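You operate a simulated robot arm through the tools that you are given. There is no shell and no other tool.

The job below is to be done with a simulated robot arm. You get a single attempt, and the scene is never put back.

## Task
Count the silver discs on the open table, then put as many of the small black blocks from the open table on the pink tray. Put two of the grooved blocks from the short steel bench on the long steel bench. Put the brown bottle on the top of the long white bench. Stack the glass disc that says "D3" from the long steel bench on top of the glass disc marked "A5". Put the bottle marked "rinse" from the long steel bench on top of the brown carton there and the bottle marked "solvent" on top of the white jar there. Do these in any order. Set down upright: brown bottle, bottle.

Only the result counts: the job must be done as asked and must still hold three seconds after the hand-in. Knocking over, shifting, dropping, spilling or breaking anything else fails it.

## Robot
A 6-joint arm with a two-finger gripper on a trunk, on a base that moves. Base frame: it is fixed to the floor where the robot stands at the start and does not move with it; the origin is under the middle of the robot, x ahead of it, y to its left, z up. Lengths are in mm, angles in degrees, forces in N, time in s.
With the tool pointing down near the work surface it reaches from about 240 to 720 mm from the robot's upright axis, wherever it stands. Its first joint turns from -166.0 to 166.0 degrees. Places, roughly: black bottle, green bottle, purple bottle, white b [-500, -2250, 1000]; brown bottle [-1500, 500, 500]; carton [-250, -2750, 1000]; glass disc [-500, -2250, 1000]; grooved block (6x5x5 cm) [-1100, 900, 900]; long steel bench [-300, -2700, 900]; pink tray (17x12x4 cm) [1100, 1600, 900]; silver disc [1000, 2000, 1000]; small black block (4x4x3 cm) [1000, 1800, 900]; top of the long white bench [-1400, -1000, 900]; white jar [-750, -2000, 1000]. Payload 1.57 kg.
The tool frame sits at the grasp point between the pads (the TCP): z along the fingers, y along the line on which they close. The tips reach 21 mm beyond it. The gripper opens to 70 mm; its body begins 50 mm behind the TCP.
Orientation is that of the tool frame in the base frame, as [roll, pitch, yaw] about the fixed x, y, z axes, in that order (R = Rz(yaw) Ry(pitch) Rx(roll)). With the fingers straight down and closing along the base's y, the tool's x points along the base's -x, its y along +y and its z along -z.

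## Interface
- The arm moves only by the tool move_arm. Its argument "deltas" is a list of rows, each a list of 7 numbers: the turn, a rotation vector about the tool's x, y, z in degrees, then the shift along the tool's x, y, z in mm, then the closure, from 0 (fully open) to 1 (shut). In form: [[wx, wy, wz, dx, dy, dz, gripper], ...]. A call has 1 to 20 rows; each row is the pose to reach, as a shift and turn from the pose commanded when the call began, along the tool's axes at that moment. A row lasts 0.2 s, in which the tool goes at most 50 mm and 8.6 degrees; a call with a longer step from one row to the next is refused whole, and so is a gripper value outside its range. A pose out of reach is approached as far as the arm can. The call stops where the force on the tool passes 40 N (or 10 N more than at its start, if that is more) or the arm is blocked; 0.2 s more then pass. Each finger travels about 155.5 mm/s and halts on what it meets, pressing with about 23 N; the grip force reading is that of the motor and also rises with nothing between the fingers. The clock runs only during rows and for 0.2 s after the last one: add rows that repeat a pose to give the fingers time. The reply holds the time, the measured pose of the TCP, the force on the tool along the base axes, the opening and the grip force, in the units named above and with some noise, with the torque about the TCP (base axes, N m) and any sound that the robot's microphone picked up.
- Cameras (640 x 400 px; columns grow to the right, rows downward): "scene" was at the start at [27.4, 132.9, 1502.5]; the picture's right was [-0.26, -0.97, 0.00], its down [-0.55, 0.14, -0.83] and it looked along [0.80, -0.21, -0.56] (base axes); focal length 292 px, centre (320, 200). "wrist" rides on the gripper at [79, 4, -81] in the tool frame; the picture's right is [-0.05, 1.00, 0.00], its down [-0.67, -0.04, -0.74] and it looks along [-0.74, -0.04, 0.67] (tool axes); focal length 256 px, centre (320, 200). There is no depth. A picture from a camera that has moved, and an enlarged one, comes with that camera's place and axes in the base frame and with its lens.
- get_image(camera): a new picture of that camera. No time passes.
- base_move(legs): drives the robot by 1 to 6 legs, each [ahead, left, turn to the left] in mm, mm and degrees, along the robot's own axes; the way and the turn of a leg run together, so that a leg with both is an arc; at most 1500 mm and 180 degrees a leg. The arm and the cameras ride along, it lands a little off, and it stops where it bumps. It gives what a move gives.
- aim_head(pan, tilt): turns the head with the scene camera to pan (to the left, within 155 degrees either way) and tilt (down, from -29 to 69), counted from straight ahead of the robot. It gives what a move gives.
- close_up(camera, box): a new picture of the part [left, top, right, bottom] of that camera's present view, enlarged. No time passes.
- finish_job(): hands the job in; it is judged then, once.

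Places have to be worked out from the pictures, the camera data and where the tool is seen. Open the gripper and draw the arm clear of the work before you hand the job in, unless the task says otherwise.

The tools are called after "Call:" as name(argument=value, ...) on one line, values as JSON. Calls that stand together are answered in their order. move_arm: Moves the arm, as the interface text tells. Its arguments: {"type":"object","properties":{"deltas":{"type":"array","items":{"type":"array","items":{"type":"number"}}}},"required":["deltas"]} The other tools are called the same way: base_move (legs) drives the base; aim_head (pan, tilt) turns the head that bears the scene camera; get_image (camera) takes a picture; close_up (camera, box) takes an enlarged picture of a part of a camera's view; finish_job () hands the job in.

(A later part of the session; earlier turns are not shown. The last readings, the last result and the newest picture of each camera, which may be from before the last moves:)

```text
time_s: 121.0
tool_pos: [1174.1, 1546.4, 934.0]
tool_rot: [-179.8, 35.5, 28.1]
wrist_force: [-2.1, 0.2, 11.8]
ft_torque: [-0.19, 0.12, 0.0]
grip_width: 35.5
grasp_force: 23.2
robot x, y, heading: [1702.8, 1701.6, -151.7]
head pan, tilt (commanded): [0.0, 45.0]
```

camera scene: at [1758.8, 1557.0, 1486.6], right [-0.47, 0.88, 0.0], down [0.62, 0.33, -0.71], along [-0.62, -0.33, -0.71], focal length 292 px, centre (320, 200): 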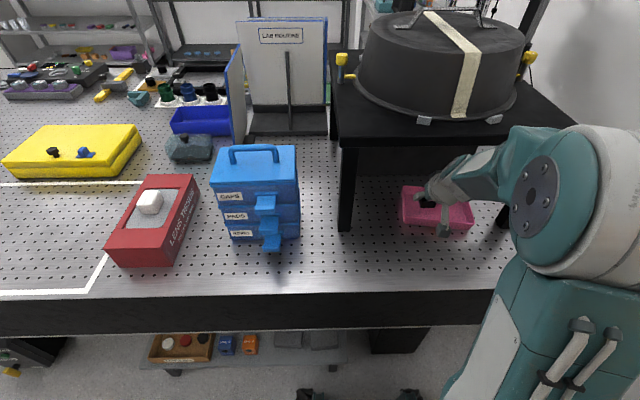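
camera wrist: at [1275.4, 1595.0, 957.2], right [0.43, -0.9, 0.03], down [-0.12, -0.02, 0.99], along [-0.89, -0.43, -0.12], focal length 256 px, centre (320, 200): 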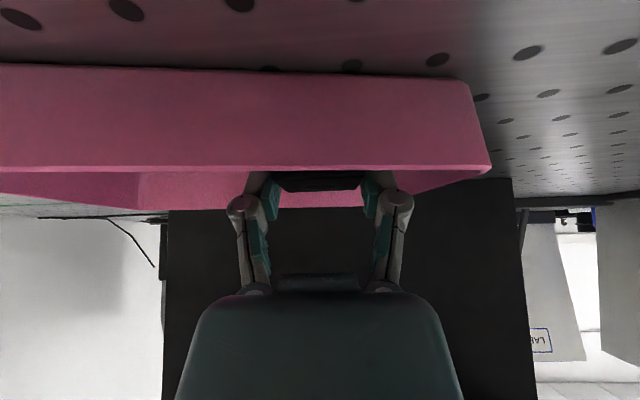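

Contact at TCP z≈934 (about 12 N), so the block rests on the tray floor. I open slightly (to ~45 mm) and rise straight up slowly.

Call:
move_arm(deltas=[[0, 0, 0, 0, 0, 0, 0.6], [0, 0, 0, -0.6, 0, -0.8, 0.36], [0, 0, 0, -0.6, 0, -0.8, 0.36]])

Call:
move_arm(deltas=[[0, 0, 0, -3, 0, -4, 0.36], [0, 0, 0, -8, 0, -11.5, 0.36], [0, 0, 0, -14, 0, -20, 0.36], [0, 0, 0, -20, 0, -28.5, 0.36], [0, 0, 0, -26, 0, -36.7, 0.36], [0, 0, 0, -26, 0, -36.7, 0.36]])

Call:
get_image(camera="wrist")

Call:
close_up(camera="scene", box=[380, 130, 540, 230])

```text
time_s: 121.8
tool_pos: [1176.0, 1546.5, 932.9]
tool_rot: [180.0, 35.1, 28.0]
wrist_force: [0.8, -0.3, -0.1]
ft_torque: [0.01, 0.01, 0.01]
grip_width: 44.8
grasp_force: 0.0
robot x, y, heading: [1703.4, 1706.5, -151.9]
head pan, tilt (commanded): [0.0, 45.0]
```

```text
time_s: 123.2
tool_pos: [1174.8, 1547.5, 978.3]
tool_rot: [-179.9, 35.2, 28.1]
wrist_force: [0.8, 0.6, -0.7]
ft_torque: [0.01, 0.04, -0.01]
grip_width: 44.6
grasp_force: 0.1
robot x, y, heading: [1703.1, 1702.0, -151.8]
head pan, tilt (commanded): [0.0, 45.0]
```

```text
taken
camera wrist: at [1275.9, 1595.8, 997.9], right [0.43, -0.9, 0.03], down [-0.12, -0.02, 0.99], along [-0.89, -0.43, -0.12], focal length 256 px, centre (320, 200)
```

wrist: 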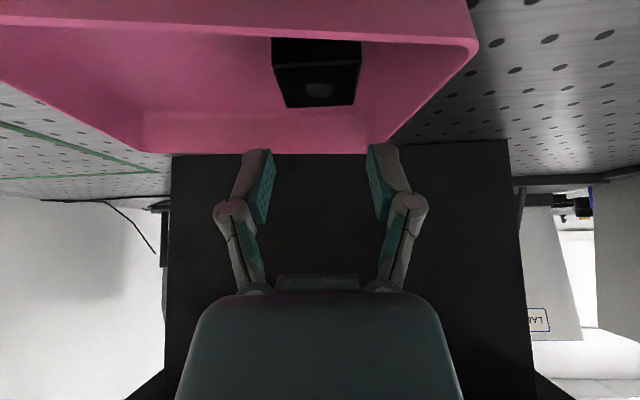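

```text
4.00 times, centred on (460, 180) of scene
camera zoom: at [1758.9, 1557.0, 1486.6], right [-0.47, 0.88, 0.0], down [0.62, 0.33, -0.71], along [-0.62, -0.33, -0.71], focal length 1167 px, centre (-240, 280)
```

zoom: 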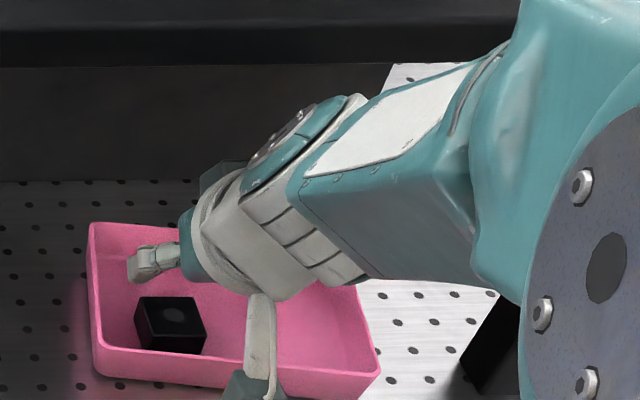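

First block is upright in the tray. I draw the tool back out, raise it, then drive the base 330 mm right to reach for block 3.

Call:
move_arm(deltas=[[0, 0, 0, 16.3, 0, -11.6, 0.36], [0, 0, 0, 40.8, 0, -28.9, 0.36], [0, 0, 0, 69.4, 0, -49.1, 0.36], [0, 0, 0, 85.7, 0, -60.7, 0.2], [0, 0, 0, 68.4, 0, -85.2, 0], [0, 0, 0, 53.9, 0, -105.6, 0], [0, 0, 0, 53.9, 0, -105.6, 0]])

Call:
base_move(legs=[[0, -330, 0]])

Call:
get_image(camera="scene")

Call:
get_image(camera="wrist")

```text
time_s: 124.8
tool_pos: [1271.0, 1596.6, 1033.5]
tool_rot: [-179.9, 35.2, 28.0]
wrist_force: [-0.9, -0.5, -0.6]
ft_torque: [-0.01, 0.03, 0.04]
grip_width: 70.0
grasp_force: 0.1
robot x, y, heading: [1704.2, 1704.5, -151.8]
head pan, tilt (commanded): [0.0, 45.0]
```

```text
time_s: 127.0
tool_pos: [1116.1, 1882.4, 1034.1]
tool_rot: [-179.8, 35.3, 28.4]
wrist_force: [0.7, -0.3, 1.0]
ft_torque: [0.01, 0.01, -0.03]
grip_width: 69.8
grasp_force: 0.0
robot x, y, heading: [1546.3, 1992.0, -151.6]
head pan, tilt (commanded): [0.0, 45.0]
```

```text
taken
camera scene: at [1605.5, 1844.3, 1486.3], right [-0.48, 0.88, 0.0], down [0.62, 0.34, -0.71], along [-0.62, -0.34, -0.71], focal length 292 px, centre (320, 200)
```

scene: 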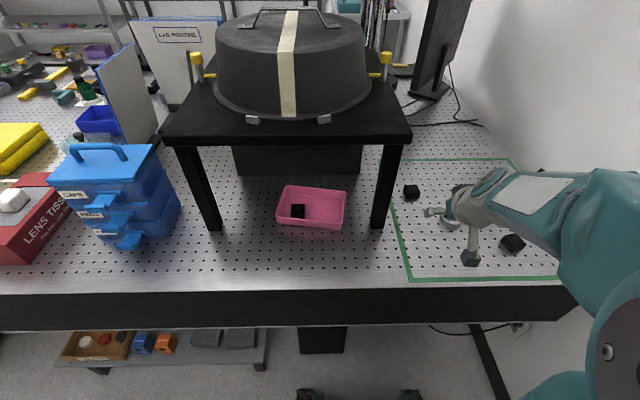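

```text
taken
camera wrist: at [1215.9, 1931.2, 1052.8], right [0.44, -0.9, 0.03], down [-0.12, -0.03, 0.99], along [-0.89, -0.44, -0.12], focal length 256 px, centre (320, 200)
```

wrist: 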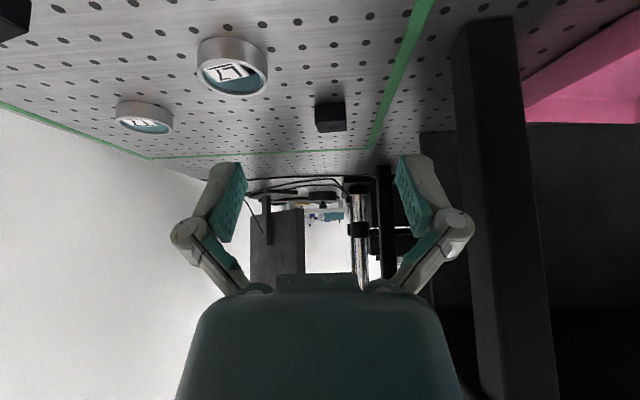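

The placed block is visible in the tray. I move over block 3 (about [1012, 2052]) with yaw ~43° and stop just above it.

Call:
move_arm(deltas=[[-1.4, 0, -2, -1.5, -33, 1.1, 0], [-2.9, 0, -4.1, -3, -66, 2.1, 0], [-4.3, 0, -6.1, -4.5, -99, 3.2, 0], [-5.7, 0, -8.1, -6, -132, 4.2, 0], [-7.2, 0, -10.2, -7.5, -166, 5.3, 0], [-8.6, 0, -12.2, 2, -198.7, 20, 0], [-8.6, 0, -12.2, 25.2, -198.7, 54.4, 0], [-8.6, 0, -12.2, 25.2, -198.7, 54.4, 0]])

Call:
get_image(camera="wrist")

Call:
get_image(camera="scene")

```text
time_s: 128.8
tool_pos: [1009.8, 2054.5, 974.0]
tool_rot: [-179.9, 35.2, 43.3]
wrist_force: [0.5, 0.1, 0.2]
ft_torque: [0.0, 0.0, -0.01]
grip_width: 69.8
grasp_force: 0.1
robot x, y, heading: [1550.7, 1992.5, -151.5]
head pan, tilt (commanded): [0.0, 45.0]
```

```text
taken
camera wrist: at [1093.6, 2127.0, 993.7], right [0.65, -0.76, 0.03], down [-0.11, -0.05, 0.99], along [-0.75, -0.65, -0.12], focal length 256 px, centre (320, 200)
```

wrist: 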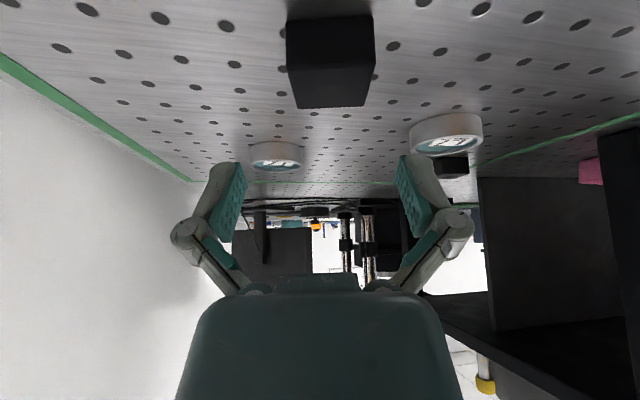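

```text
taken
camera scene: at [1603.0, 1848.4, 1486.8], right [-0.48, 0.88, 0.0], down [0.62, 0.34, -0.71], along [-0.62, -0.34, -0.71], focal length 292 px, centre (320, 200)
```

scene: 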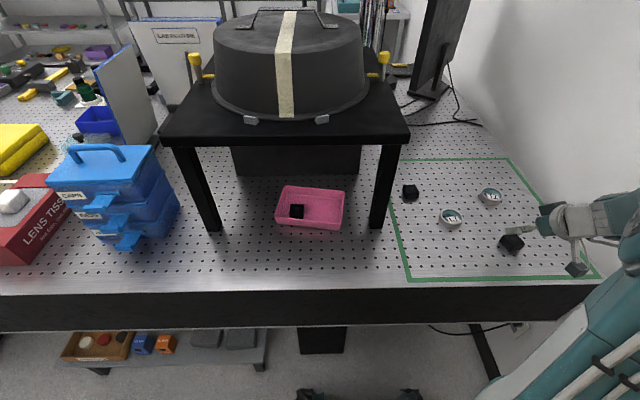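

Block 3 is ~4.5 mm to the tool's +y and ~4 mm ahead of the TCP. I correct and descend to TCP z≈931.5.

Call:
move_arm(deltas=[[0, 0, 0, -3.3, 4.5, 2.3, 0.1], [0, 0, 0, 5, 4.5, 14, 0.2], [0, 0, 0, 13, 4.5, 25.5, 0.2], [0, 0, 0, 19, 4.5, 33.8, 0.2], [0, 0, 0, 21.3, 4.5, 37, 0.2], [0, 0, 0, 21.3, 4.5, 37, 0.2]])

Call:
get_image(camera="wrist")

```text
time_s: 130.2
tool_pos: [1009.8, 2048.8, 931.3]
tool_rot: [-180.0, 35.2, 43.3]
wrist_force: [-0.2, 0.5, -0.7]
ft_torque: [0.02, 0.0, 0.01]
grip_width: 56.0
grasp_force: 0.1
robot x, y, heading: [1548.1, 1995.6, -151.5]
head pan, tilt (commanded): [0.0, 45.0]
```

```text
taken
camera wrist: at [1093.9, 2121.7, 950.7], right [0.65, -0.76, 0.03], down [-0.11, -0.05, 0.99], along [-0.75, -0.65, -0.12], focal length 256 px, centre (320, 200)
```

wrist: 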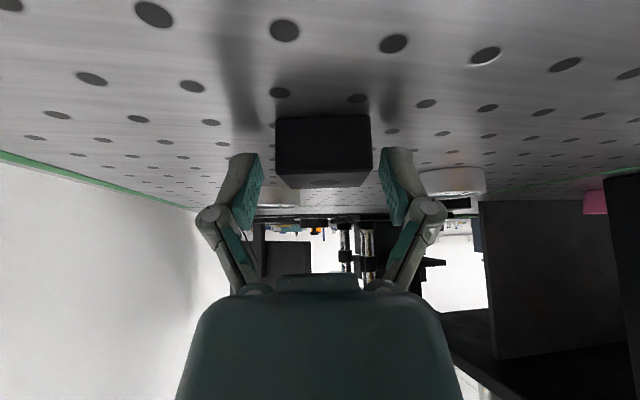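

Block 3 is centred. I close on it and then lift very slowly.

Call:
move_arm(deltas=[[0, 0, 0, 0, 0, 0, 0.4], [0, 0, 0, 0, 0, 0, 0.7], [0, 0, 0, 0, 0, 0, 1], [0, 0, 0, 0, 0, 0, 1], [0, 0, 0, 0, 0, 0, 1]])

Call:
move_arm(deltas=[[0, 0, 0, -0.6, 0, -0.8, 1], [0, 0, 0, -1.2, 0, -1.7, 1], [0, 0, 0, -2.3, 0, -3.3, 1], [0, 0, 0, -3.4, 0, -4.9, 1], [0, 0, 0, -5.7, 0, -8.2, 1], [0, 0, 0, -8.6, 0, -12.3, 1], [0, 0, 0, -11.5, 0, -16.4, 1], [0, 0, 0, -11.5, 0, -16.4, 1]])

Call:
get_image(camera="wrist")

```text
time_s: 131.4
tool_pos: [1009.8, 2048.6, 931.0]
tool_rot: [-179.9, 35.3, 43.4]
wrist_force: [-0.7, -0.7, 1.7]
ft_torque: [-0.08, -0.01, -0.01]
grip_width: 35.3
grasp_force: 23.1
robot x, y, heading: [1547.0, 1995.4, -151.4]
head pan, tilt (commanded): [0.0, 45.0]
```

```text
time_s: 133.2
tool_pos: [1010.1, 2049.9, 950.7]
tool_rot: [-180.0, 35.2, 43.3]
wrist_force: [1.4, 0.1, -1.2]
ft_torque: [-0.02, -0.01, -0.03]
grip_width: 35.4
grasp_force: 22.7
robot x, y, heading: [1549.3, 1993.2, -151.6]
head pan, tilt (commanded): [0.0, 45.0]
```

```text
taken
camera wrist: at [1094.6, 2122.5, 970.8], right [0.65, -0.76, 0.03], down [-0.11, -0.05, 0.99], along [-0.75, -0.65, -0.12], focal length 256 px, centre (320, 200)
```

wrist: 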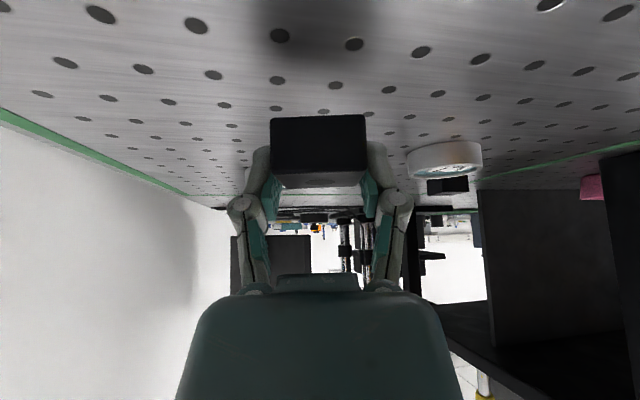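

Held firmly. I lift another 50 mm slowly, then carry it back to the travel pose in front of me.

Call:
move_arm(deltas=[[0, 0, 0, -1.5, 0, -2, 1], [0, 0, 0, -5, 0, -7, 1], [0, 0, 0, -9.5, 0, -13.5, 1], [0, 0, 0, -14.5, 0, -20.5, 1], [0, 0, 0, -19.5, 0, -27.5, 1], [0, 0, 0, -24, 0, -34, 1], [0, 0, 0, -27.5, 0, -39, 1], [0, 0, 0, -28.9, 0, -40.8, 1], [0, 0, 0, -28.9, 0, -40.8, 1]])

Call:
move_arm(deltas=[[0.17, 0, 0.25, -0.6, 3.9, 0.4, 1], [0.6, 0, 0.86, -2.2, 13.6, 1.6, 1], [1.3, 0, 1.84, -4.8, 29.1, 3.4, 1], [2.08, 0, 2.94, -7.6, 46.6, 5.4, 1], [2.86, 0, 4.04, -10.5, 64.1, 7.4, 1], [3.64, 0, 5.15, -13.3, 81.6, 9.4, 1], [4.42, 0, 6.25, -16.2, 99.1, 11.4, 1], [5.2, 0, 7.35, -19, 116.6, 13.4, 1], [5.98, 0, 8.45, -21.9, 134.1, 15.5, 1], [6.76, 0, 9.56, -24.7, 151.6, 17.5, 1], [7.53, 0, 10.66, -27.6, 169, 19.5, 1], [8.23, 0, 11.64, -30.1, 184.6, 21.3, 1], [8.57, 0, 12.13, -31.4, 192.4, 22.2, 1], [8.66, 0, 12.25, -31.7, 194.3, 22.4, 1], [8.66, 0, 12.25, -31.7, 194.3, 22.4, 1]])

Call:
get_image(camera="wrist")

```text
time_s: 135.2
tool_pos: [1009.4, 2050.1, 1002.6]
tool_rot: [-179.9, 35.2, 43.4]
wrist_force: [0.0, -1.0, -0.7]
ft_torque: [0.03, 0.03, 0.02]
grip_width: 35.4
grasp_force: 22.8
robot x, y, heading: [1551.5, 1992.7, -151.6]
head pan, tilt (commanded): [0.0, 45.0]
```

```text
time_s: 138.4
tool_pos: [1115.7, 1881.3, 1002.9]
tool_rot: [-179.9, 35.3, 28.3]
wrist_force: [-0.5, -0.1, -1.0]
ft_torque: [0.0, -0.01, -0.01]
grip_width: 35.7
grasp_force: 23.0
robot x, y, heading: [1550.3, 1990.6, -151.5]
head pan, tilt (commanded): [0.0, 45.0]
```

```text
taken
camera wrist: at [1216.4, 1929.6, 1021.5], right [0.43, -0.9, 0.03], down [-0.12, -0.02, 0.99], along [-0.89, -0.43, -0.11], focal length 256 px, centre (320, 200)
```

wrist: 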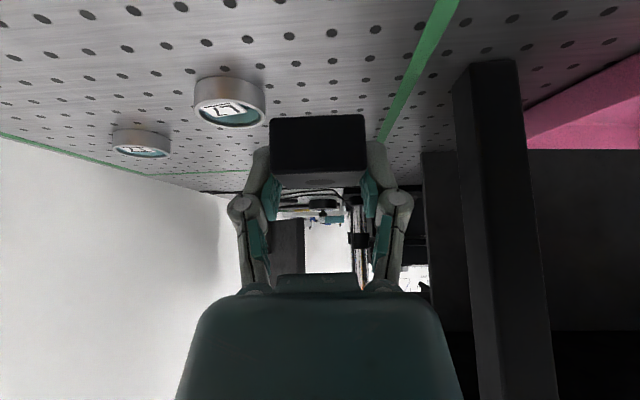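

Still held. I drive the base 330 mm left again.

Call:
base_move(legs=[[0, 330, 0]])

Call:
get_image(camera="scene")

Call:
get_image(camera="wrist")

```text
time_s: 140.6
tool_pos: [1269.3, 1597.4, 1002.2]
tool_rot: [-180.0, 35.3, 27.8]
wrist_force: [0.1, 0.8, -1.0]
ft_torque: [-0.01, 0.01, 0.01]
grip_width: 35.3
grasp_force: 23.1
robot x, y, heading: [1703.6, 1704.5, -151.8]
head pan, tilt (commanded): [0.0, 45.0]
```

```text
taken
camera scene: at [1755.7, 1562.5, 1487.0], right [-0.47, 0.88, 0.0], down [0.63, 0.33, -0.71], along [-0.62, -0.33, -0.71], focal length 292 px, centre (320, 200)
```

scene: 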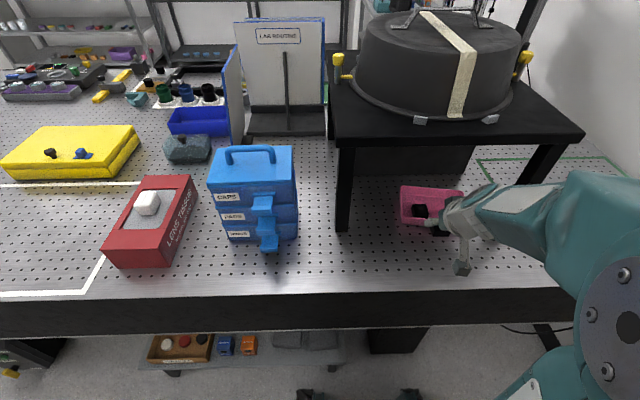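

```text
taken
camera wrist: at [1369.5, 1646.2, 1021.2], right [0.43, -0.9, 0.03], down [-0.12, -0.02, 0.99], along [-0.9, -0.43, -0.11], focal length 256 px, centre (320, 200)
```

wrist: 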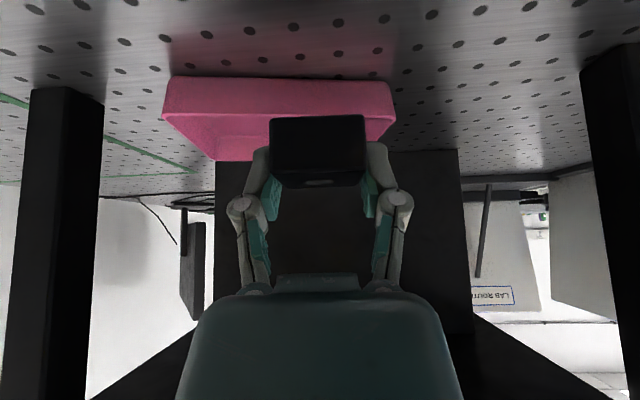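

Still held. I shift right ~69 mm to line up with the right half of the tray and lower to z≈985.

Call:
move_arm(deltas=[[0, 0, 0, 0.8, -3.5, 0.5, 1], [0, 0, 0, 2.7, -11.5, 1.6, 1], [0, 0, 0, 5.4, -23, 3.1, 1], [0, 0, 0, 8.5, -36.5, 5, 1], [0, 0, 0, 11.7, -50, 6.8, 1], [0, 0, 0, 14.3, -61.5, 8.4, 1], [0, 0, 0, 16.1, -69.2, 9.4, 1], [0, 0, 0, 16.1, -69.2, 9.4, 1]])

Call:
get_image(camera="wrist")

Call:
get_image(camera="scene")

```text
time_s: 142.4
tool_pos: [1242.8, 1660.8, 985.6]
tool_rot: [-180.0, 35.2, 27.9]
wrist_force: [-0.4, 0.4, -0.7]
ft_torque: [0.01, 0.0, 0.0]
grip_width: 35.4
grasp_force: 23.0
robot x, y, heading: [1703.1, 1704.7, -151.9]
head pan, tilt (commanded): [0.0, 45.0]
```

```text
taken
camera wrist: at [1343.7, 1708.7, 1004.4], right [0.43, -0.9, 0.03], down [-0.12, -0.02, 0.99], along [-0.9, -0.43, -0.11], focal length 256 px, centre (320, 200)
```

wrist: 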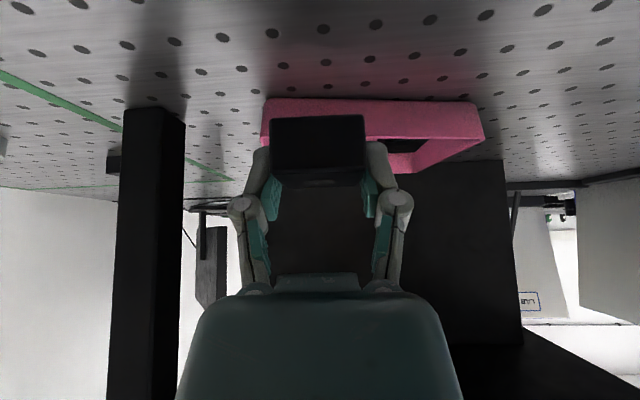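

```text
taken
camera scene: at [1757.1, 1559.7, 1486.7], right [-0.47, 0.88, 0.0], down [0.62, 0.33, -0.71], along [-0.62, -0.33, -0.71], focal length 292 px, centre (320, 200)
```

scene: 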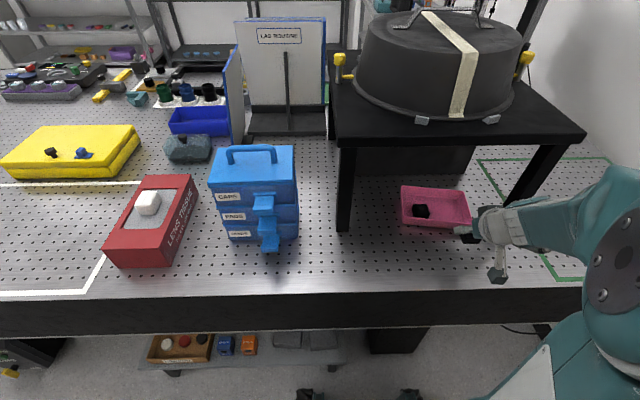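

Lined up with the right half of the tray. I go forward ~103 mm over the tray slowly.

Call:
move_arm(deltas=[[0, 0, 0, -3, 0, 2.3, 1], [0, 0, 0, -9, 0, 7, 1], [0, 0, 0, -17.5, 0, 14.2, 1], [0, 0, 0, -26.5, 0, 21.7, 1], [0, 0, 0, -36, 0, 29.6, 1], [0, 0, 0, -45.5, 0, 37.5, 1], [0, 0, 0, -55, 0, 45.4, 1], [0, 0, 0, -64, 0, 53, 1], [0, 0, 0, -72, 0, 59.7, 1], [0, 0, 0, -77.5, 0, 64.3, 1], [0, 0, 0, -79.8, 0, 66.3, 1], [0, 0, 0, -79.8, 0, 66.3, 1]])

Call:
get_image(camera="wrist")

Call:
close_up(camera="scene", box=[380, 130, 540, 230])

```text
time_s: 145.0
tool_pos: [1152.2, 1613.2, 976.8]
tool_rot: [-179.9, 35.3, 27.9]
wrist_force: [-0.3, -0.2, -1.4]
ft_torque: [-0.01, 0.0, 0.02]
grip_width: 35.4
grasp_force: 23.3
robot x, y, heading: [1705.4, 1702.1, -152.0]
head pan, tilt (commanded): [0.0, 45.0]
```

```text
taken
camera wrist: at [1253.3, 1660.1, 996.3], right [0.43, -0.9, 0.03], down [-0.12, -0.02, 0.99], along [-0.9, -0.43, -0.12], focal length 256 px, centre (320, 200)
```

wrist: 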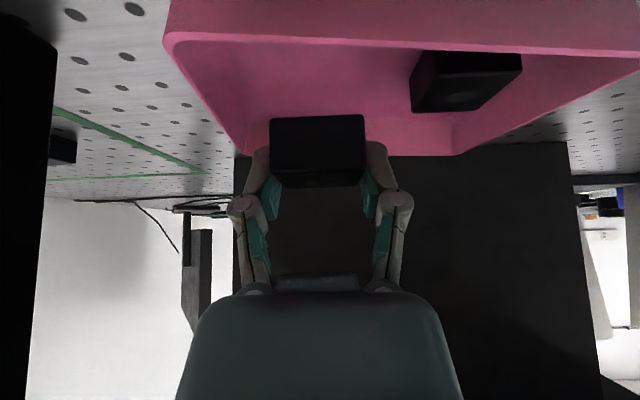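

```text
4.00 times, centred on (460, 180) of scene
camera zoom: at [1756.7, 1559.4, 1486.7], right [-0.47, 0.88, 0.0], down [0.62, 0.33, -0.71], along [-0.62, -0.33, -0.71], focal length 1167 px, centre (-240, 280)
```

zoom: 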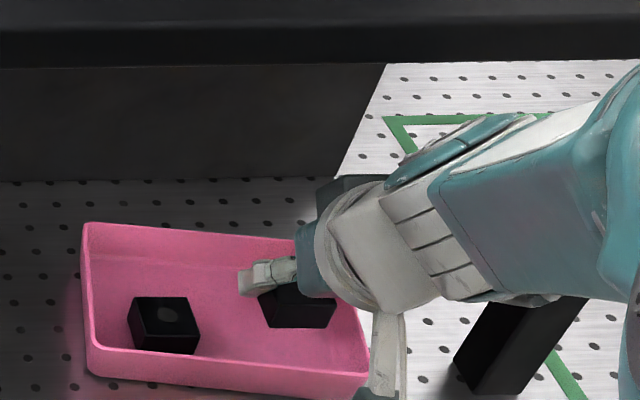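

Second block hangs over the right half with good spacing from the first. I lower slowly.

Call:
move_arm(deltas=[[0, 0, 0, 2.5, 0, 3.5, 1], [0, 0, 0, 5.5, 0, 7.8, 1], [0, 0, 0, 8.5, 0, 12, 1], [0, 0, 0, 11.5, 0, 16.3, 1], [0, 0, 0, 14.5, 0, 20.5, 1], [0, 0, 0, 17.5, 0, 24.7, 1], [0, 0, 0, 20, 0, 28.3, 1], [0, 0, 0, 22.4, 0, 31.7, 1], [0, 0, 0, 22.4, 0, 31.7, 1]])

Call:
close_up(camera="scene", box=[380, 130, 540, 230])

Call:
get_image(camera="wrist")

```text
time_s: 147.0
tool_pos: [1152.1, 1613.0, 937.8]
tool_rot: [-179.9, 35.3, 27.9]
wrist_force: [-0.1, -0.3, -1.3]
ft_torque: [0.02, 0.0, -0.01]
grip_width: 35.3
grasp_force: 23.1
robot x, y, heading: [1705.3, 1706.2, -152.0]
head pan, tilt (commanded): [0.0, 45.0]
```

```text
4.00 times, centred on (460, 180) of scene
camera zoom: at [1756.6, 1559.5, 1486.7], right [-0.47, 0.88, 0.0], down [0.62, 0.33, -0.71], along [-0.62, -0.33, -0.71], focal length 1167 px, centre (-240, 280)
```

zoom: 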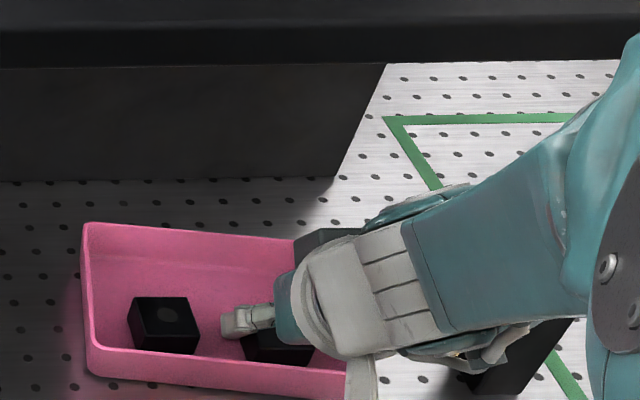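

```text
taken
camera wrist: at [1253.0, 1660.2, 956.8], right [0.43, -0.9, 0.03], down [-0.12, -0.02, 0.99], along [-0.9, -0.43, -0.12], focal length 256 px, centre (320, 200)
```

wrist: 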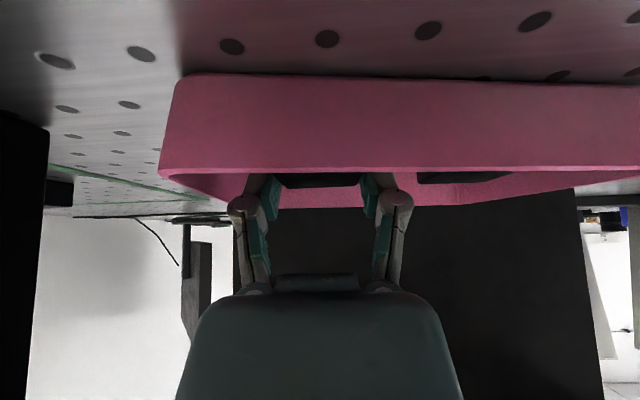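

Finger fits in the gap between the blocks. I lower the last ~3.5 mm in small steps, watching force.

Call:
move_arm(deltas=[[0, 0, 0, 0.9, 0, 1.2, 1], [0, 0, 0, 1.7, 0, 2.4, 1], [0, 0, 0, 1.7, 0, 2.4, 1]])

Call:
move_arm(deltas=[[0, 0, 0, 0.7, 0, 1, 1], [0, 0, 0, 0.7, 0, 1, 1]])

```text
time_s: 147.8
tool_pos: [1153.0, 1612.2, 934.7]
tool_rot: [-180.0, 35.3, 27.9]
wrist_force: [0.3, 0.1, 4.9]
ft_torque: [-0.08, -0.1, -0.01]
grip_width: 35.3
grasp_force: 23.0
robot x, y, heading: [1702.4, 1704.1, -151.9]
head pan, tilt (commanded): [0.0, 45.0]
```

```text
time_s: 148.4
tool_pos: [1152.6, 1611.3, 935.4]
tool_rot: [-179.8, 35.4, 28.0]
wrist_force: [-1.8, -1.5, 14.2]
ft_torque: [-0.03, -0.04, -0.06]
grip_width: 35.2
grasp_force: 23.1
robot x, y, heading: [1704.3, 1704.6, -151.7]
head pan, tilt (commanded): [0.0, 45.0]
```

Contact with the tray floor (14 N). I open slightly and rise straight up.

Call:
move_arm(deltas=[[0, 0, 0, -0.6, 0, -0.8, 0.6], [0, 0, 0, -0.6, 0, -0.8, 0.38], [0, 0, 0, -0.6, 0, -0.8, 0.38]])

Call:
move_arm(deltas=[[0, 0, 0, -3, 0, -4, 0.38], [0, 0, 0, -8, 0, -11.5, 0.38], [0, 0, 0, -14, 0, -20, 0.38], [0, 0, 0, -20, 0, -28.5, 0.38], [0, 0, 0, -26, 0, -36.7, 0.38], [0, 0, 0, -26, 0, -36.7, 0.38]])

Call:
get_image(camera="wrist")

Call:
close_up(camera="scene", box=[380, 130, 540, 230])

```text
time_s: 149.2
tool_pos: [1151.8, 1612.5, 936.2]
tool_rot: [-179.9, 35.1, 27.8]
wrist_force: [0.7, 0.5, -0.3]
ft_torque: [0.0, 0.02, 0.02]
grip_width: 43.6
grasp_force: 0.1
robot x, y, heading: [1703.9, 1706.4, -152.2]
head pan, tilt (commanded): [0.0, 45.0]
```

```text
time_s: 150.6
tool_pos: [1151.5, 1614.1, 980.1]
tool_rot: [-179.9, 35.3, 27.9]
wrist_force: [-0.1, -0.9, -0.5]
ft_torque: [-0.02, -0.01, 0.0]
grip_width: 43.7
grasp_force: 0.0
robot x, y, heading: [1703.3, 1706.8, -152.0]
head pan, tilt (commanded): [0.0, 45.0]
```

```text
taken
camera wrist: at [1252.8, 1660.8, 999.3], right [0.43, -0.9, 0.03], down [-0.12, -0.02, 0.99], along [-0.9, -0.43, -0.12], focal length 256 px, centre (320, 200)
```

wrist: 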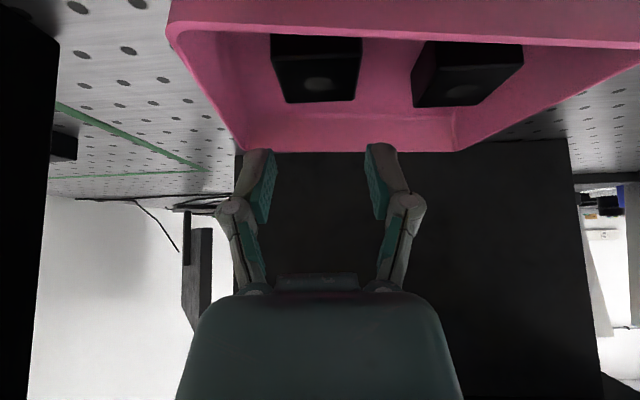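

```text
4.00 times, centred on (460, 180) of scene
camera zoom: at [1756.8, 1559.4, 1486.7], right [-0.47, 0.88, 0.0], down [0.62, 0.33, -0.71], along [-0.62, -0.33, -0.71], focal length 1167 px, centre (-240, 280)
```

zoom: 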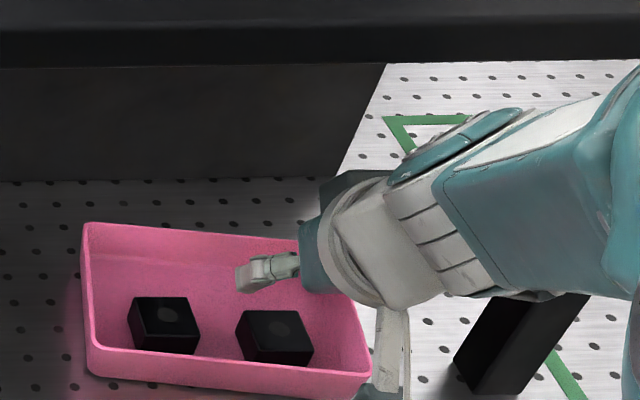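

Both blocks stand in the tray. I withdraw the tool, raise it and bring it back upright for travel.

Call:
move_arm(deltas=[[0, 0, 0, 16.3, 0, -11.6, 0.38], [0, 0, 0, 45, 0, -31.9, 0.38], [0, 0, 0, 80, 0, -56.7, 0.3], [0, 0, 0, 85.7, 0, -60.7, 0], [0, 0, 0, 62.6, 0, -93.4, 0], [0, 0, 0, 39.4, 0, -126, 0], [0, 0, 0, 16.3, 0, -158.6, 0], [0, 0, 0, -6.8, 0, -191, 0], [0, 0, 0, -29.9, 0, -223.9, 0], [0, 0, 0, -29.9, 0, -223.9, 0]])

Call:
move_arm(deltas=[[0, 7, 0, 0, 0, 0, 0], [0, 14, 0, 0, 0, 0, 0], [0, 21, 0, 0, 0, 0, 0], [0, 28, 0, 0, 0, 0, 0], [0, 35.3, 0, 0, 0, 0, 0], [0, 35.3, 0, 0, 0, 0, 0]])

Call:
base_move(legs=[[-200, 0, 0]])

Call:
get_image(camera="scene")

```text
time_s: 152.8
tool_pos: [1244.4, 1662.5, 1179.3]
tool_rot: [-179.9, 35.3, 28.0]
wrist_force: [0.1, 0.2, -0.8]
ft_torque: [0.0, 0.0, -0.02]
grip_width: 70.2
grasp_force: 0.0
robot x, y, heading: [1704.7, 1706.0, -151.9]
head pan, tilt (commanded): [0.0, 45.0]
```

```text
time_s: 154.2
tool_pos: [1243.5, 1661.8, 1180.5]
tool_rot: [-179.9, -0.1, 27.6]
wrist_force: [-0.3, 0.3, 0.2]
ft_torque: [-0.03, -0.05, -0.04]
grip_width: 69.9
grasp_force: 0.1
robot x, y, heading: [1704.0, 1705.2, -151.8]
head pan, tilt (commanded): [0.0, 45.0]
```

```text
time_s: 155.8
tool_pos: [1418.0, 1754.7, 1179.8]
tool_rot: [-179.8, -0.1, 27.6]
wrist_force: [-0.8, 0.0, -0.7]
ft_torque: [0.05, -0.01, 0.01]
grip_width: 69.8
grasp_force: 0.1
robot x, y, heading: [1878.9, 1798.5, -152.2]
head pan, tilt (commanded): [0.0, 45.0]
```

```text
taken
camera scene: at [1930.1, 1651.3, 1486.7], right [-0.47, 0.88, 0.0], down [0.63, 0.33, -0.71], along [-0.62, -0.33, -0.71], focal length 292 px, centre (320, 200)
```

scene: 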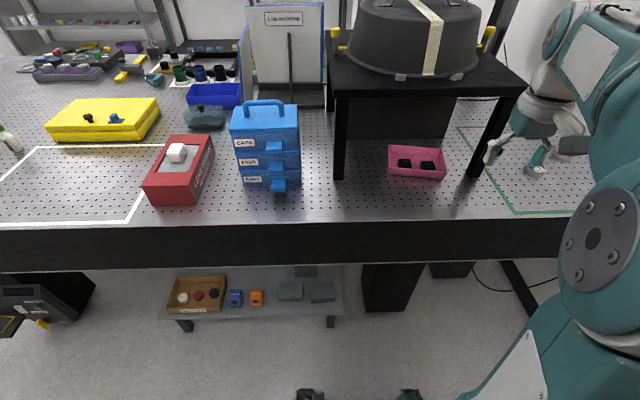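

Both blocks remain in the tray. I retract the tool a bit and drive back along the aisle to the table's right end.

Call:
move_arm(deltas=[[0, 0, 0, 30, 0, -15, 0], [0, 0, 0, 60, 0, -30, 0], [0, 0, 0, 80, 0, -40, 0], [0, 0, 0, 80, 0, -40, 0]])

Call:
base_move(legs=[[0, 1500, 0], [0, 1330, 0]])

Call:
aim_head(pan=0, tilt=25)

Call:
get_image(camera="scene")

```text
time_s: 156.8
tool_pos: [1488.9, 1791.5, 1219.4]
tool_rot: [-179.9, -0.1, 27.7]
wrist_force: [-1.8, -0.2, 0.3]
ft_torque: [-0.02, 0.0, 0.01]
grip_width: 70.0
grasp_force: 0.0
robot x, y, heading: [1877.3, 1797.6, -152.1]
head pan, tilt (commanded): [0.0, 45.0]
```

```text
time_s: 170.4
tool_pos: [2789.0, -695.2, 1219.9]
tool_rot: [-179.8, 0.0, 25.6]
wrist_force: [-0.5, 1.1, -0.3]
ft_torque: [0.02, 0.02, -0.02]
grip_width: 69.9
grasp_force: 0.1
robot x, y, heading: [3178.4, -706.5, -154.4]
head pan, tilt (commanded): [0.0, 45.0]
```

```text
time_s: 171.2
tool_pos: [2790.0, -695.1, 1220.5]
tool_rot: [-179.9, 0.0, 25.6]
wrist_force: [0.1, -1.5, 0.2]
ft_torque: [-0.01, 0.02, -0.01]
grip_width: 70.0
grasp_force: 0.0
robot x, y, heading: [3178.3, -702.4, -154.0]
head pan, tilt (commanded): [0.0, 25.0]
```

```text
taken
camera scene: at [3216.2, -856.0, 1517.2], right [-0.43, 0.9, 0.0], down [0.38, 0.18, -0.91], along [-0.82, -0.39, -0.42], focal length 292 px, centre (320, 200)
```

scene: 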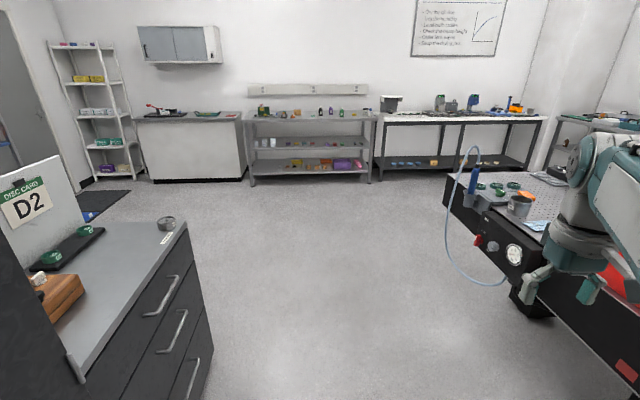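

The way to the long steel bench is straight ahead of me. I correct the heading and drive about 2.5 m toward it.

Call:
base_move(legs=[[0, 0, 2.3], [1500, 0, 0], [1000, 0, 0]])

Call:
aim_head(pan=0, tilt=30)

Call:
get_image(camera="scene")

Call:
close_up(camera="scene", box=[160, 60, 480, 260])

```text
time_s: 183.8
tool_pos: [581.4, -1847.5, 1220.2]
tool_rot: [-179.9, 0.0, 27.4]
wrist_force: [0.0, -0.7, 0.4]
ft_torque: [-0.02, 0.01, 0.0]
grip_width: 70.0
grasp_force: 0.1
robot x, y, heading: [975.4, -1842.4, -152.4]
head pan, tilt (commanded): [0.0, 25.0]
```

```text
time_s: 184.4
tool_pos: [581.6, -1847.1, 1220.1]
tool_rot: [-180.0, 0.0, 27.5]
wrist_force: [0.1, -0.6, 0.4]
ft_torque: [-0.02, 0.01, -0.01]
grip_width: 70.0
grasp_force: 0.0
robot x, y, heading: [971.6, -1840.7, -152.5]
head pan, tilt (commanded): [0.0, 30.0]
```

```text
taken
camera scene: at [1015.5, -1993.3, 1509.3], right [-0.46, 0.89, 0.0], down [0.44, 0.23, -0.87], along [-0.77, -0.4, -0.5], focal length 292 px, centre (320, 200)
```

scene: 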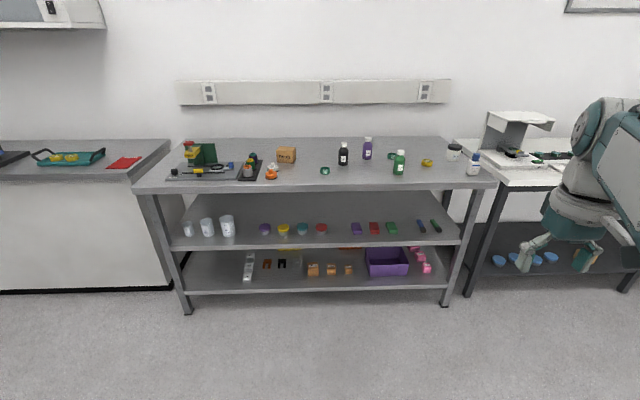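

```text
2.00 times, centred on (320, 160) of scene
camera zoom: at [1015.5, -1993.3, 1509.3], right [-0.46, 0.89, 0.0], down [0.44, 0.23, -0.87], along [-0.77, -0.4, -0.5], focal length 584 px, centre (320, 280)
```

zoom: 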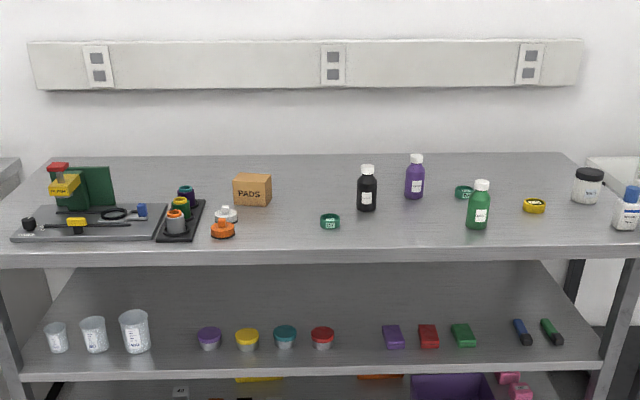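

I see the carton "PADS", black, purple and green bottles, green and yellow discs, the white jar and a white bottle. I drive closer (780 mm) to read labels.

Call:
base_move(legs=[[780, 0, 0]])

Call:
aim_head(pan=0, tilt=40)

Call:
get_image(camera="scene")

Call:
close_up(camera="scene", box=[160, 60, 400, 210])

Call:
close_up(camera="scene", box=[400, 60, 640, 210])

Call:
get_image(camera="wrist")

```text
time_s: 188.7
tool_pos: [-120.1, -2211.8, 1220.3]
tool_rot: [-179.8, 0.1, 27.3]
wrist_force: [-0.3, 0.2, 0.8]
ft_torque: [0.02, 0.0, 0.04]
grip_width: 70.1
grasp_force: 0.0
robot x, y, heading: [272.3, -2209.0, -152.8]
head pan, tilt (commanded): [0.0, 30.0]
```

```text
time_s: 189.4
tool_pos: [-120.2, -2213.2, 1220.4]
tool_rot: [-179.9, 0.0, 27.3]
wrist_force: [-0.1, 0.2, -0.2]
ft_torque: [0.0, -0.06, -0.02]
grip_width: 69.9
grasp_force: 0.0
robot x, y, heading: [271.5, -2211.2, -152.5]
head pan, tilt (commanded): [0.0, 40.0]
```

```text
taken
camera scene: at [317.5, -2357.8, 1494.0], right [-0.46, 0.89, 0.0], down [0.57, 0.3, -0.77], along [-0.68, -0.35, -0.64], focal length 292 px, centre (320, 200)
```

scene: 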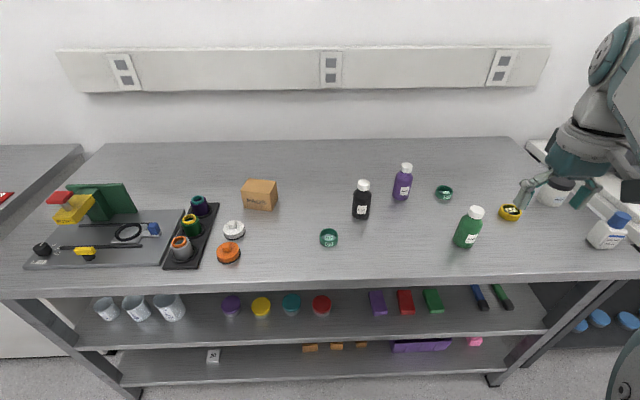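

```text
2.67 times, centred on (280, 135) of scene
camera zoom: at [317.5, -2357.8, 1494.0], right [-0.46, 0.89, 0.0], down [0.57, 0.3, -0.77], along [-0.68, -0.35, -0.64], focal length 778 px, centre (427, 373)
```

zoom: 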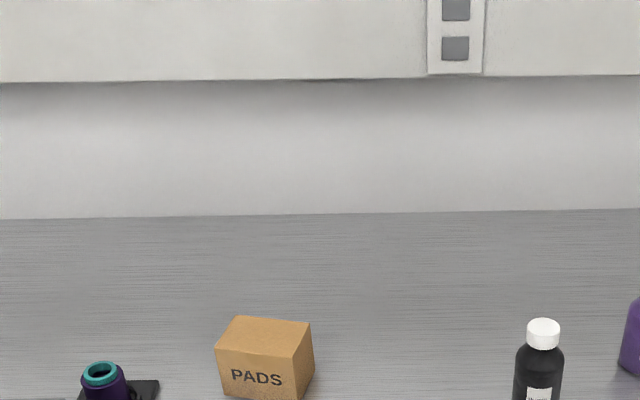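

```text
2.67 times, centred on (520, 135) of scene
camera zoom: at [317.5, -2357.8, 1494.0], right [-0.46, 0.89, 0.0], down [0.57, 0.3, -0.77], along [-0.68, -0.35, -0.64], focal length 778 px, centre (-213, 373)
```

zoom: 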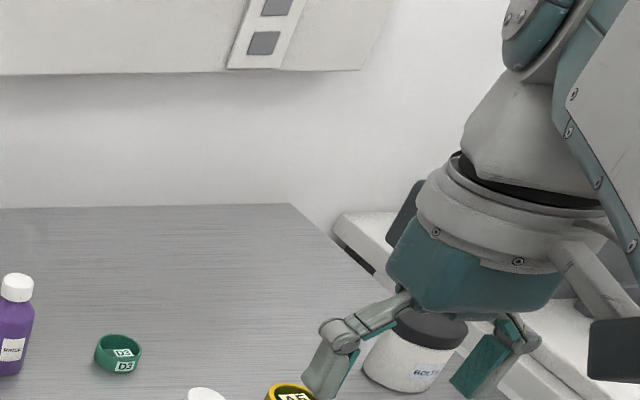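

```text
taken
camera wrist: at [-47.6, -2181.2, 1299.9], right [0.41, -0.91, 0.0], down [-0.61, -0.28, 0.74], along [-0.68, -0.31, -0.67], focal length 256 px, centre (320, 200)
```

wrist: 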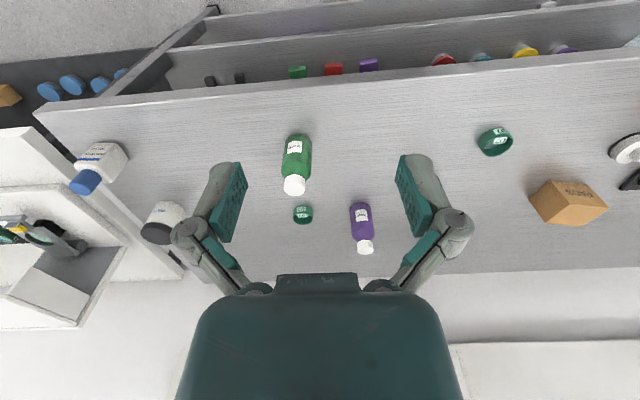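

I zoom on bottles and discs to read the labels.

Call:
close_up(camera="scene", box=[300, 150, 420, 250])

Call:
close_up(camera="scene", box=[420, 170, 540, 260])

Call:
close_up(camera="scene", box=[540, 170, 640, 260])

Call:
close_up(camera="scene", box=[20, 170, 260, 280])

```text
4.00 times, centred on (360, 200) of scene
camera zoom: at [317.5, -2357.8, 1494.0], right [-0.46, 0.89, 0.0], down [0.57, 0.3, -0.77], along [-0.68, -0.35, -0.64], focal length 1167 px, centre (160, 200)
```

zoom: 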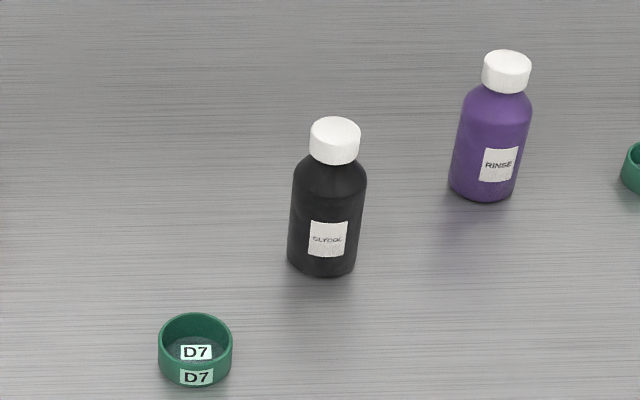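

```text
4.44 times, centred on (480, 215) of scene
camera zoom: at [317.5, -2357.8, 1494.0], right [-0.46, 0.89, 0.0], down [0.57, 0.3, -0.77], along [-0.68, -0.35, -0.64], focal length 1297 px, centre (-391, 133)
```

zoom: 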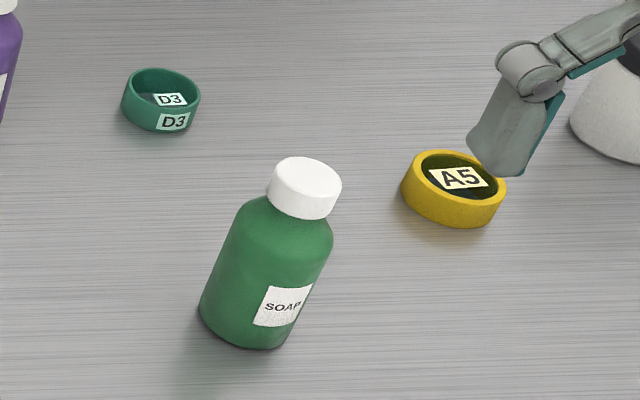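

```text
4.44 times, centred on (590, 215) of scene
camera zoom: at [317.5, -2357.8, 1494.0], right [-0.46, 0.89, 0.0], down [0.57, 0.3, -0.77], along [-0.68, -0.35, -0.64], focal length 1297 px, centre (-880, 133)
```

zoom: 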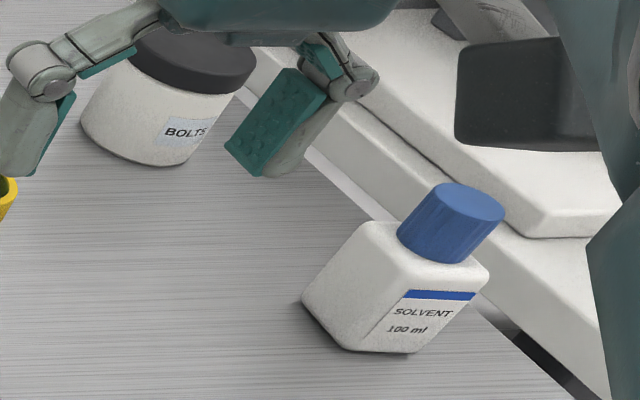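

```text
2.67 times, centred on (140, 225) of scene
camera zoom: at [317.5, -2357.8, 1494.0], right [-0.46, 0.89, 0.0], down [0.57, 0.3, -0.77], along [-0.68, -0.35, -0.64], focal length 778 px, centre (800, 133)
```

zoom: 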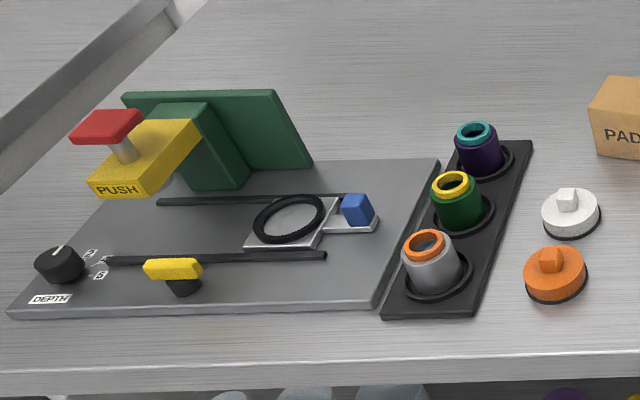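

Labels read: purple = RINSE, white with blue cap = SOLVENT, carton "PADS", white jar "BOLTS", green disc D3 and yellow disc A5. I move the base 95 mm closer and 300 mm right to reach the right-hand group.

Call:
base_move(legs=[[0, -300, 0], [95, 0, 0]])

Call:
aim_head(pan=0, tilt=45)

Call:
get_image(camera="scene")

Call:
get_image(camera="wrist")

```text
time_s: 192.2
tool_pos: [-342.9, -1997.5, 1220.6]
tool_rot: [-179.6, -0.1, 27.7]
wrist_force: [-0.4, 0.6, -0.3]
ft_torque: [0.02, 0.02, 0.0]
grip_width: 70.1
grasp_force: 0.1
robot x, y, heading: [43.9, -1994.7, -152.2]
head pan, tilt (commanded): [0.0, 40.0]
```

```text
time_s: 192.8
tool_pos: [-343.1, -1996.9, 1220.0]
tool_rot: [-179.8, 0.1, 27.7]
wrist_force: [0.8, 0.0, -0.2]
ft_torque: [0.01, 0.0, 0.0]
grip_width: 70.0
grasp_force: 0.0
robot x, y, heading: [44.0, -1990.4, -152.2]
head pan, tilt (commanded): [0.0, 45.0]
```

```text
taken
camera scene: at [99.1, -2138.7, 1486.5], right [-0.47, 0.88, 0.0], down [0.62, 0.33, -0.71], along [-0.63, -0.33, -0.71], focal length 292 px, centre (320, 200)
```

scene: 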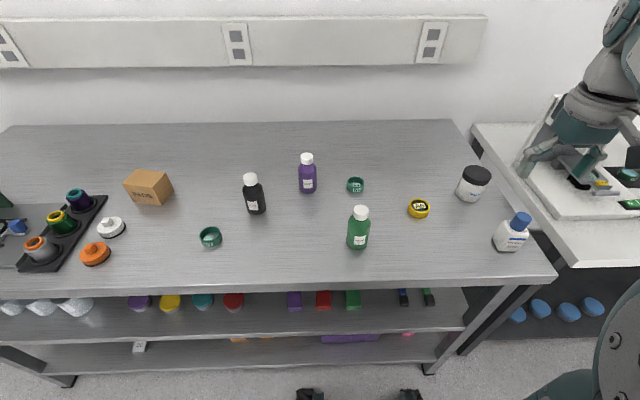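

```text
taken
camera wrist: at [-270.5, -1964.9, 1300.2], right [0.42, -0.91, 0.0], down [-0.61, -0.28, 0.75], along [-0.68, -0.31, -0.67], focal length 256 px, centre (320, 200)
```

wrist: 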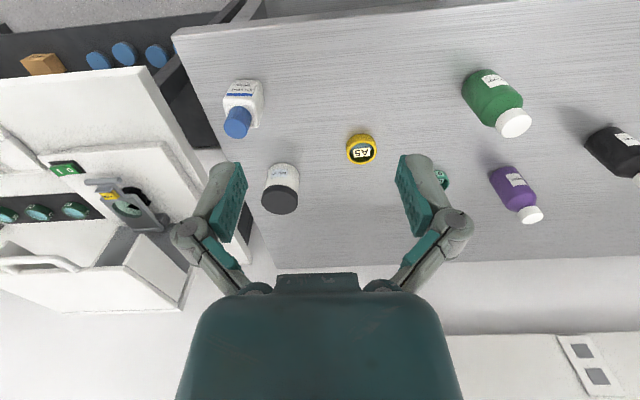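

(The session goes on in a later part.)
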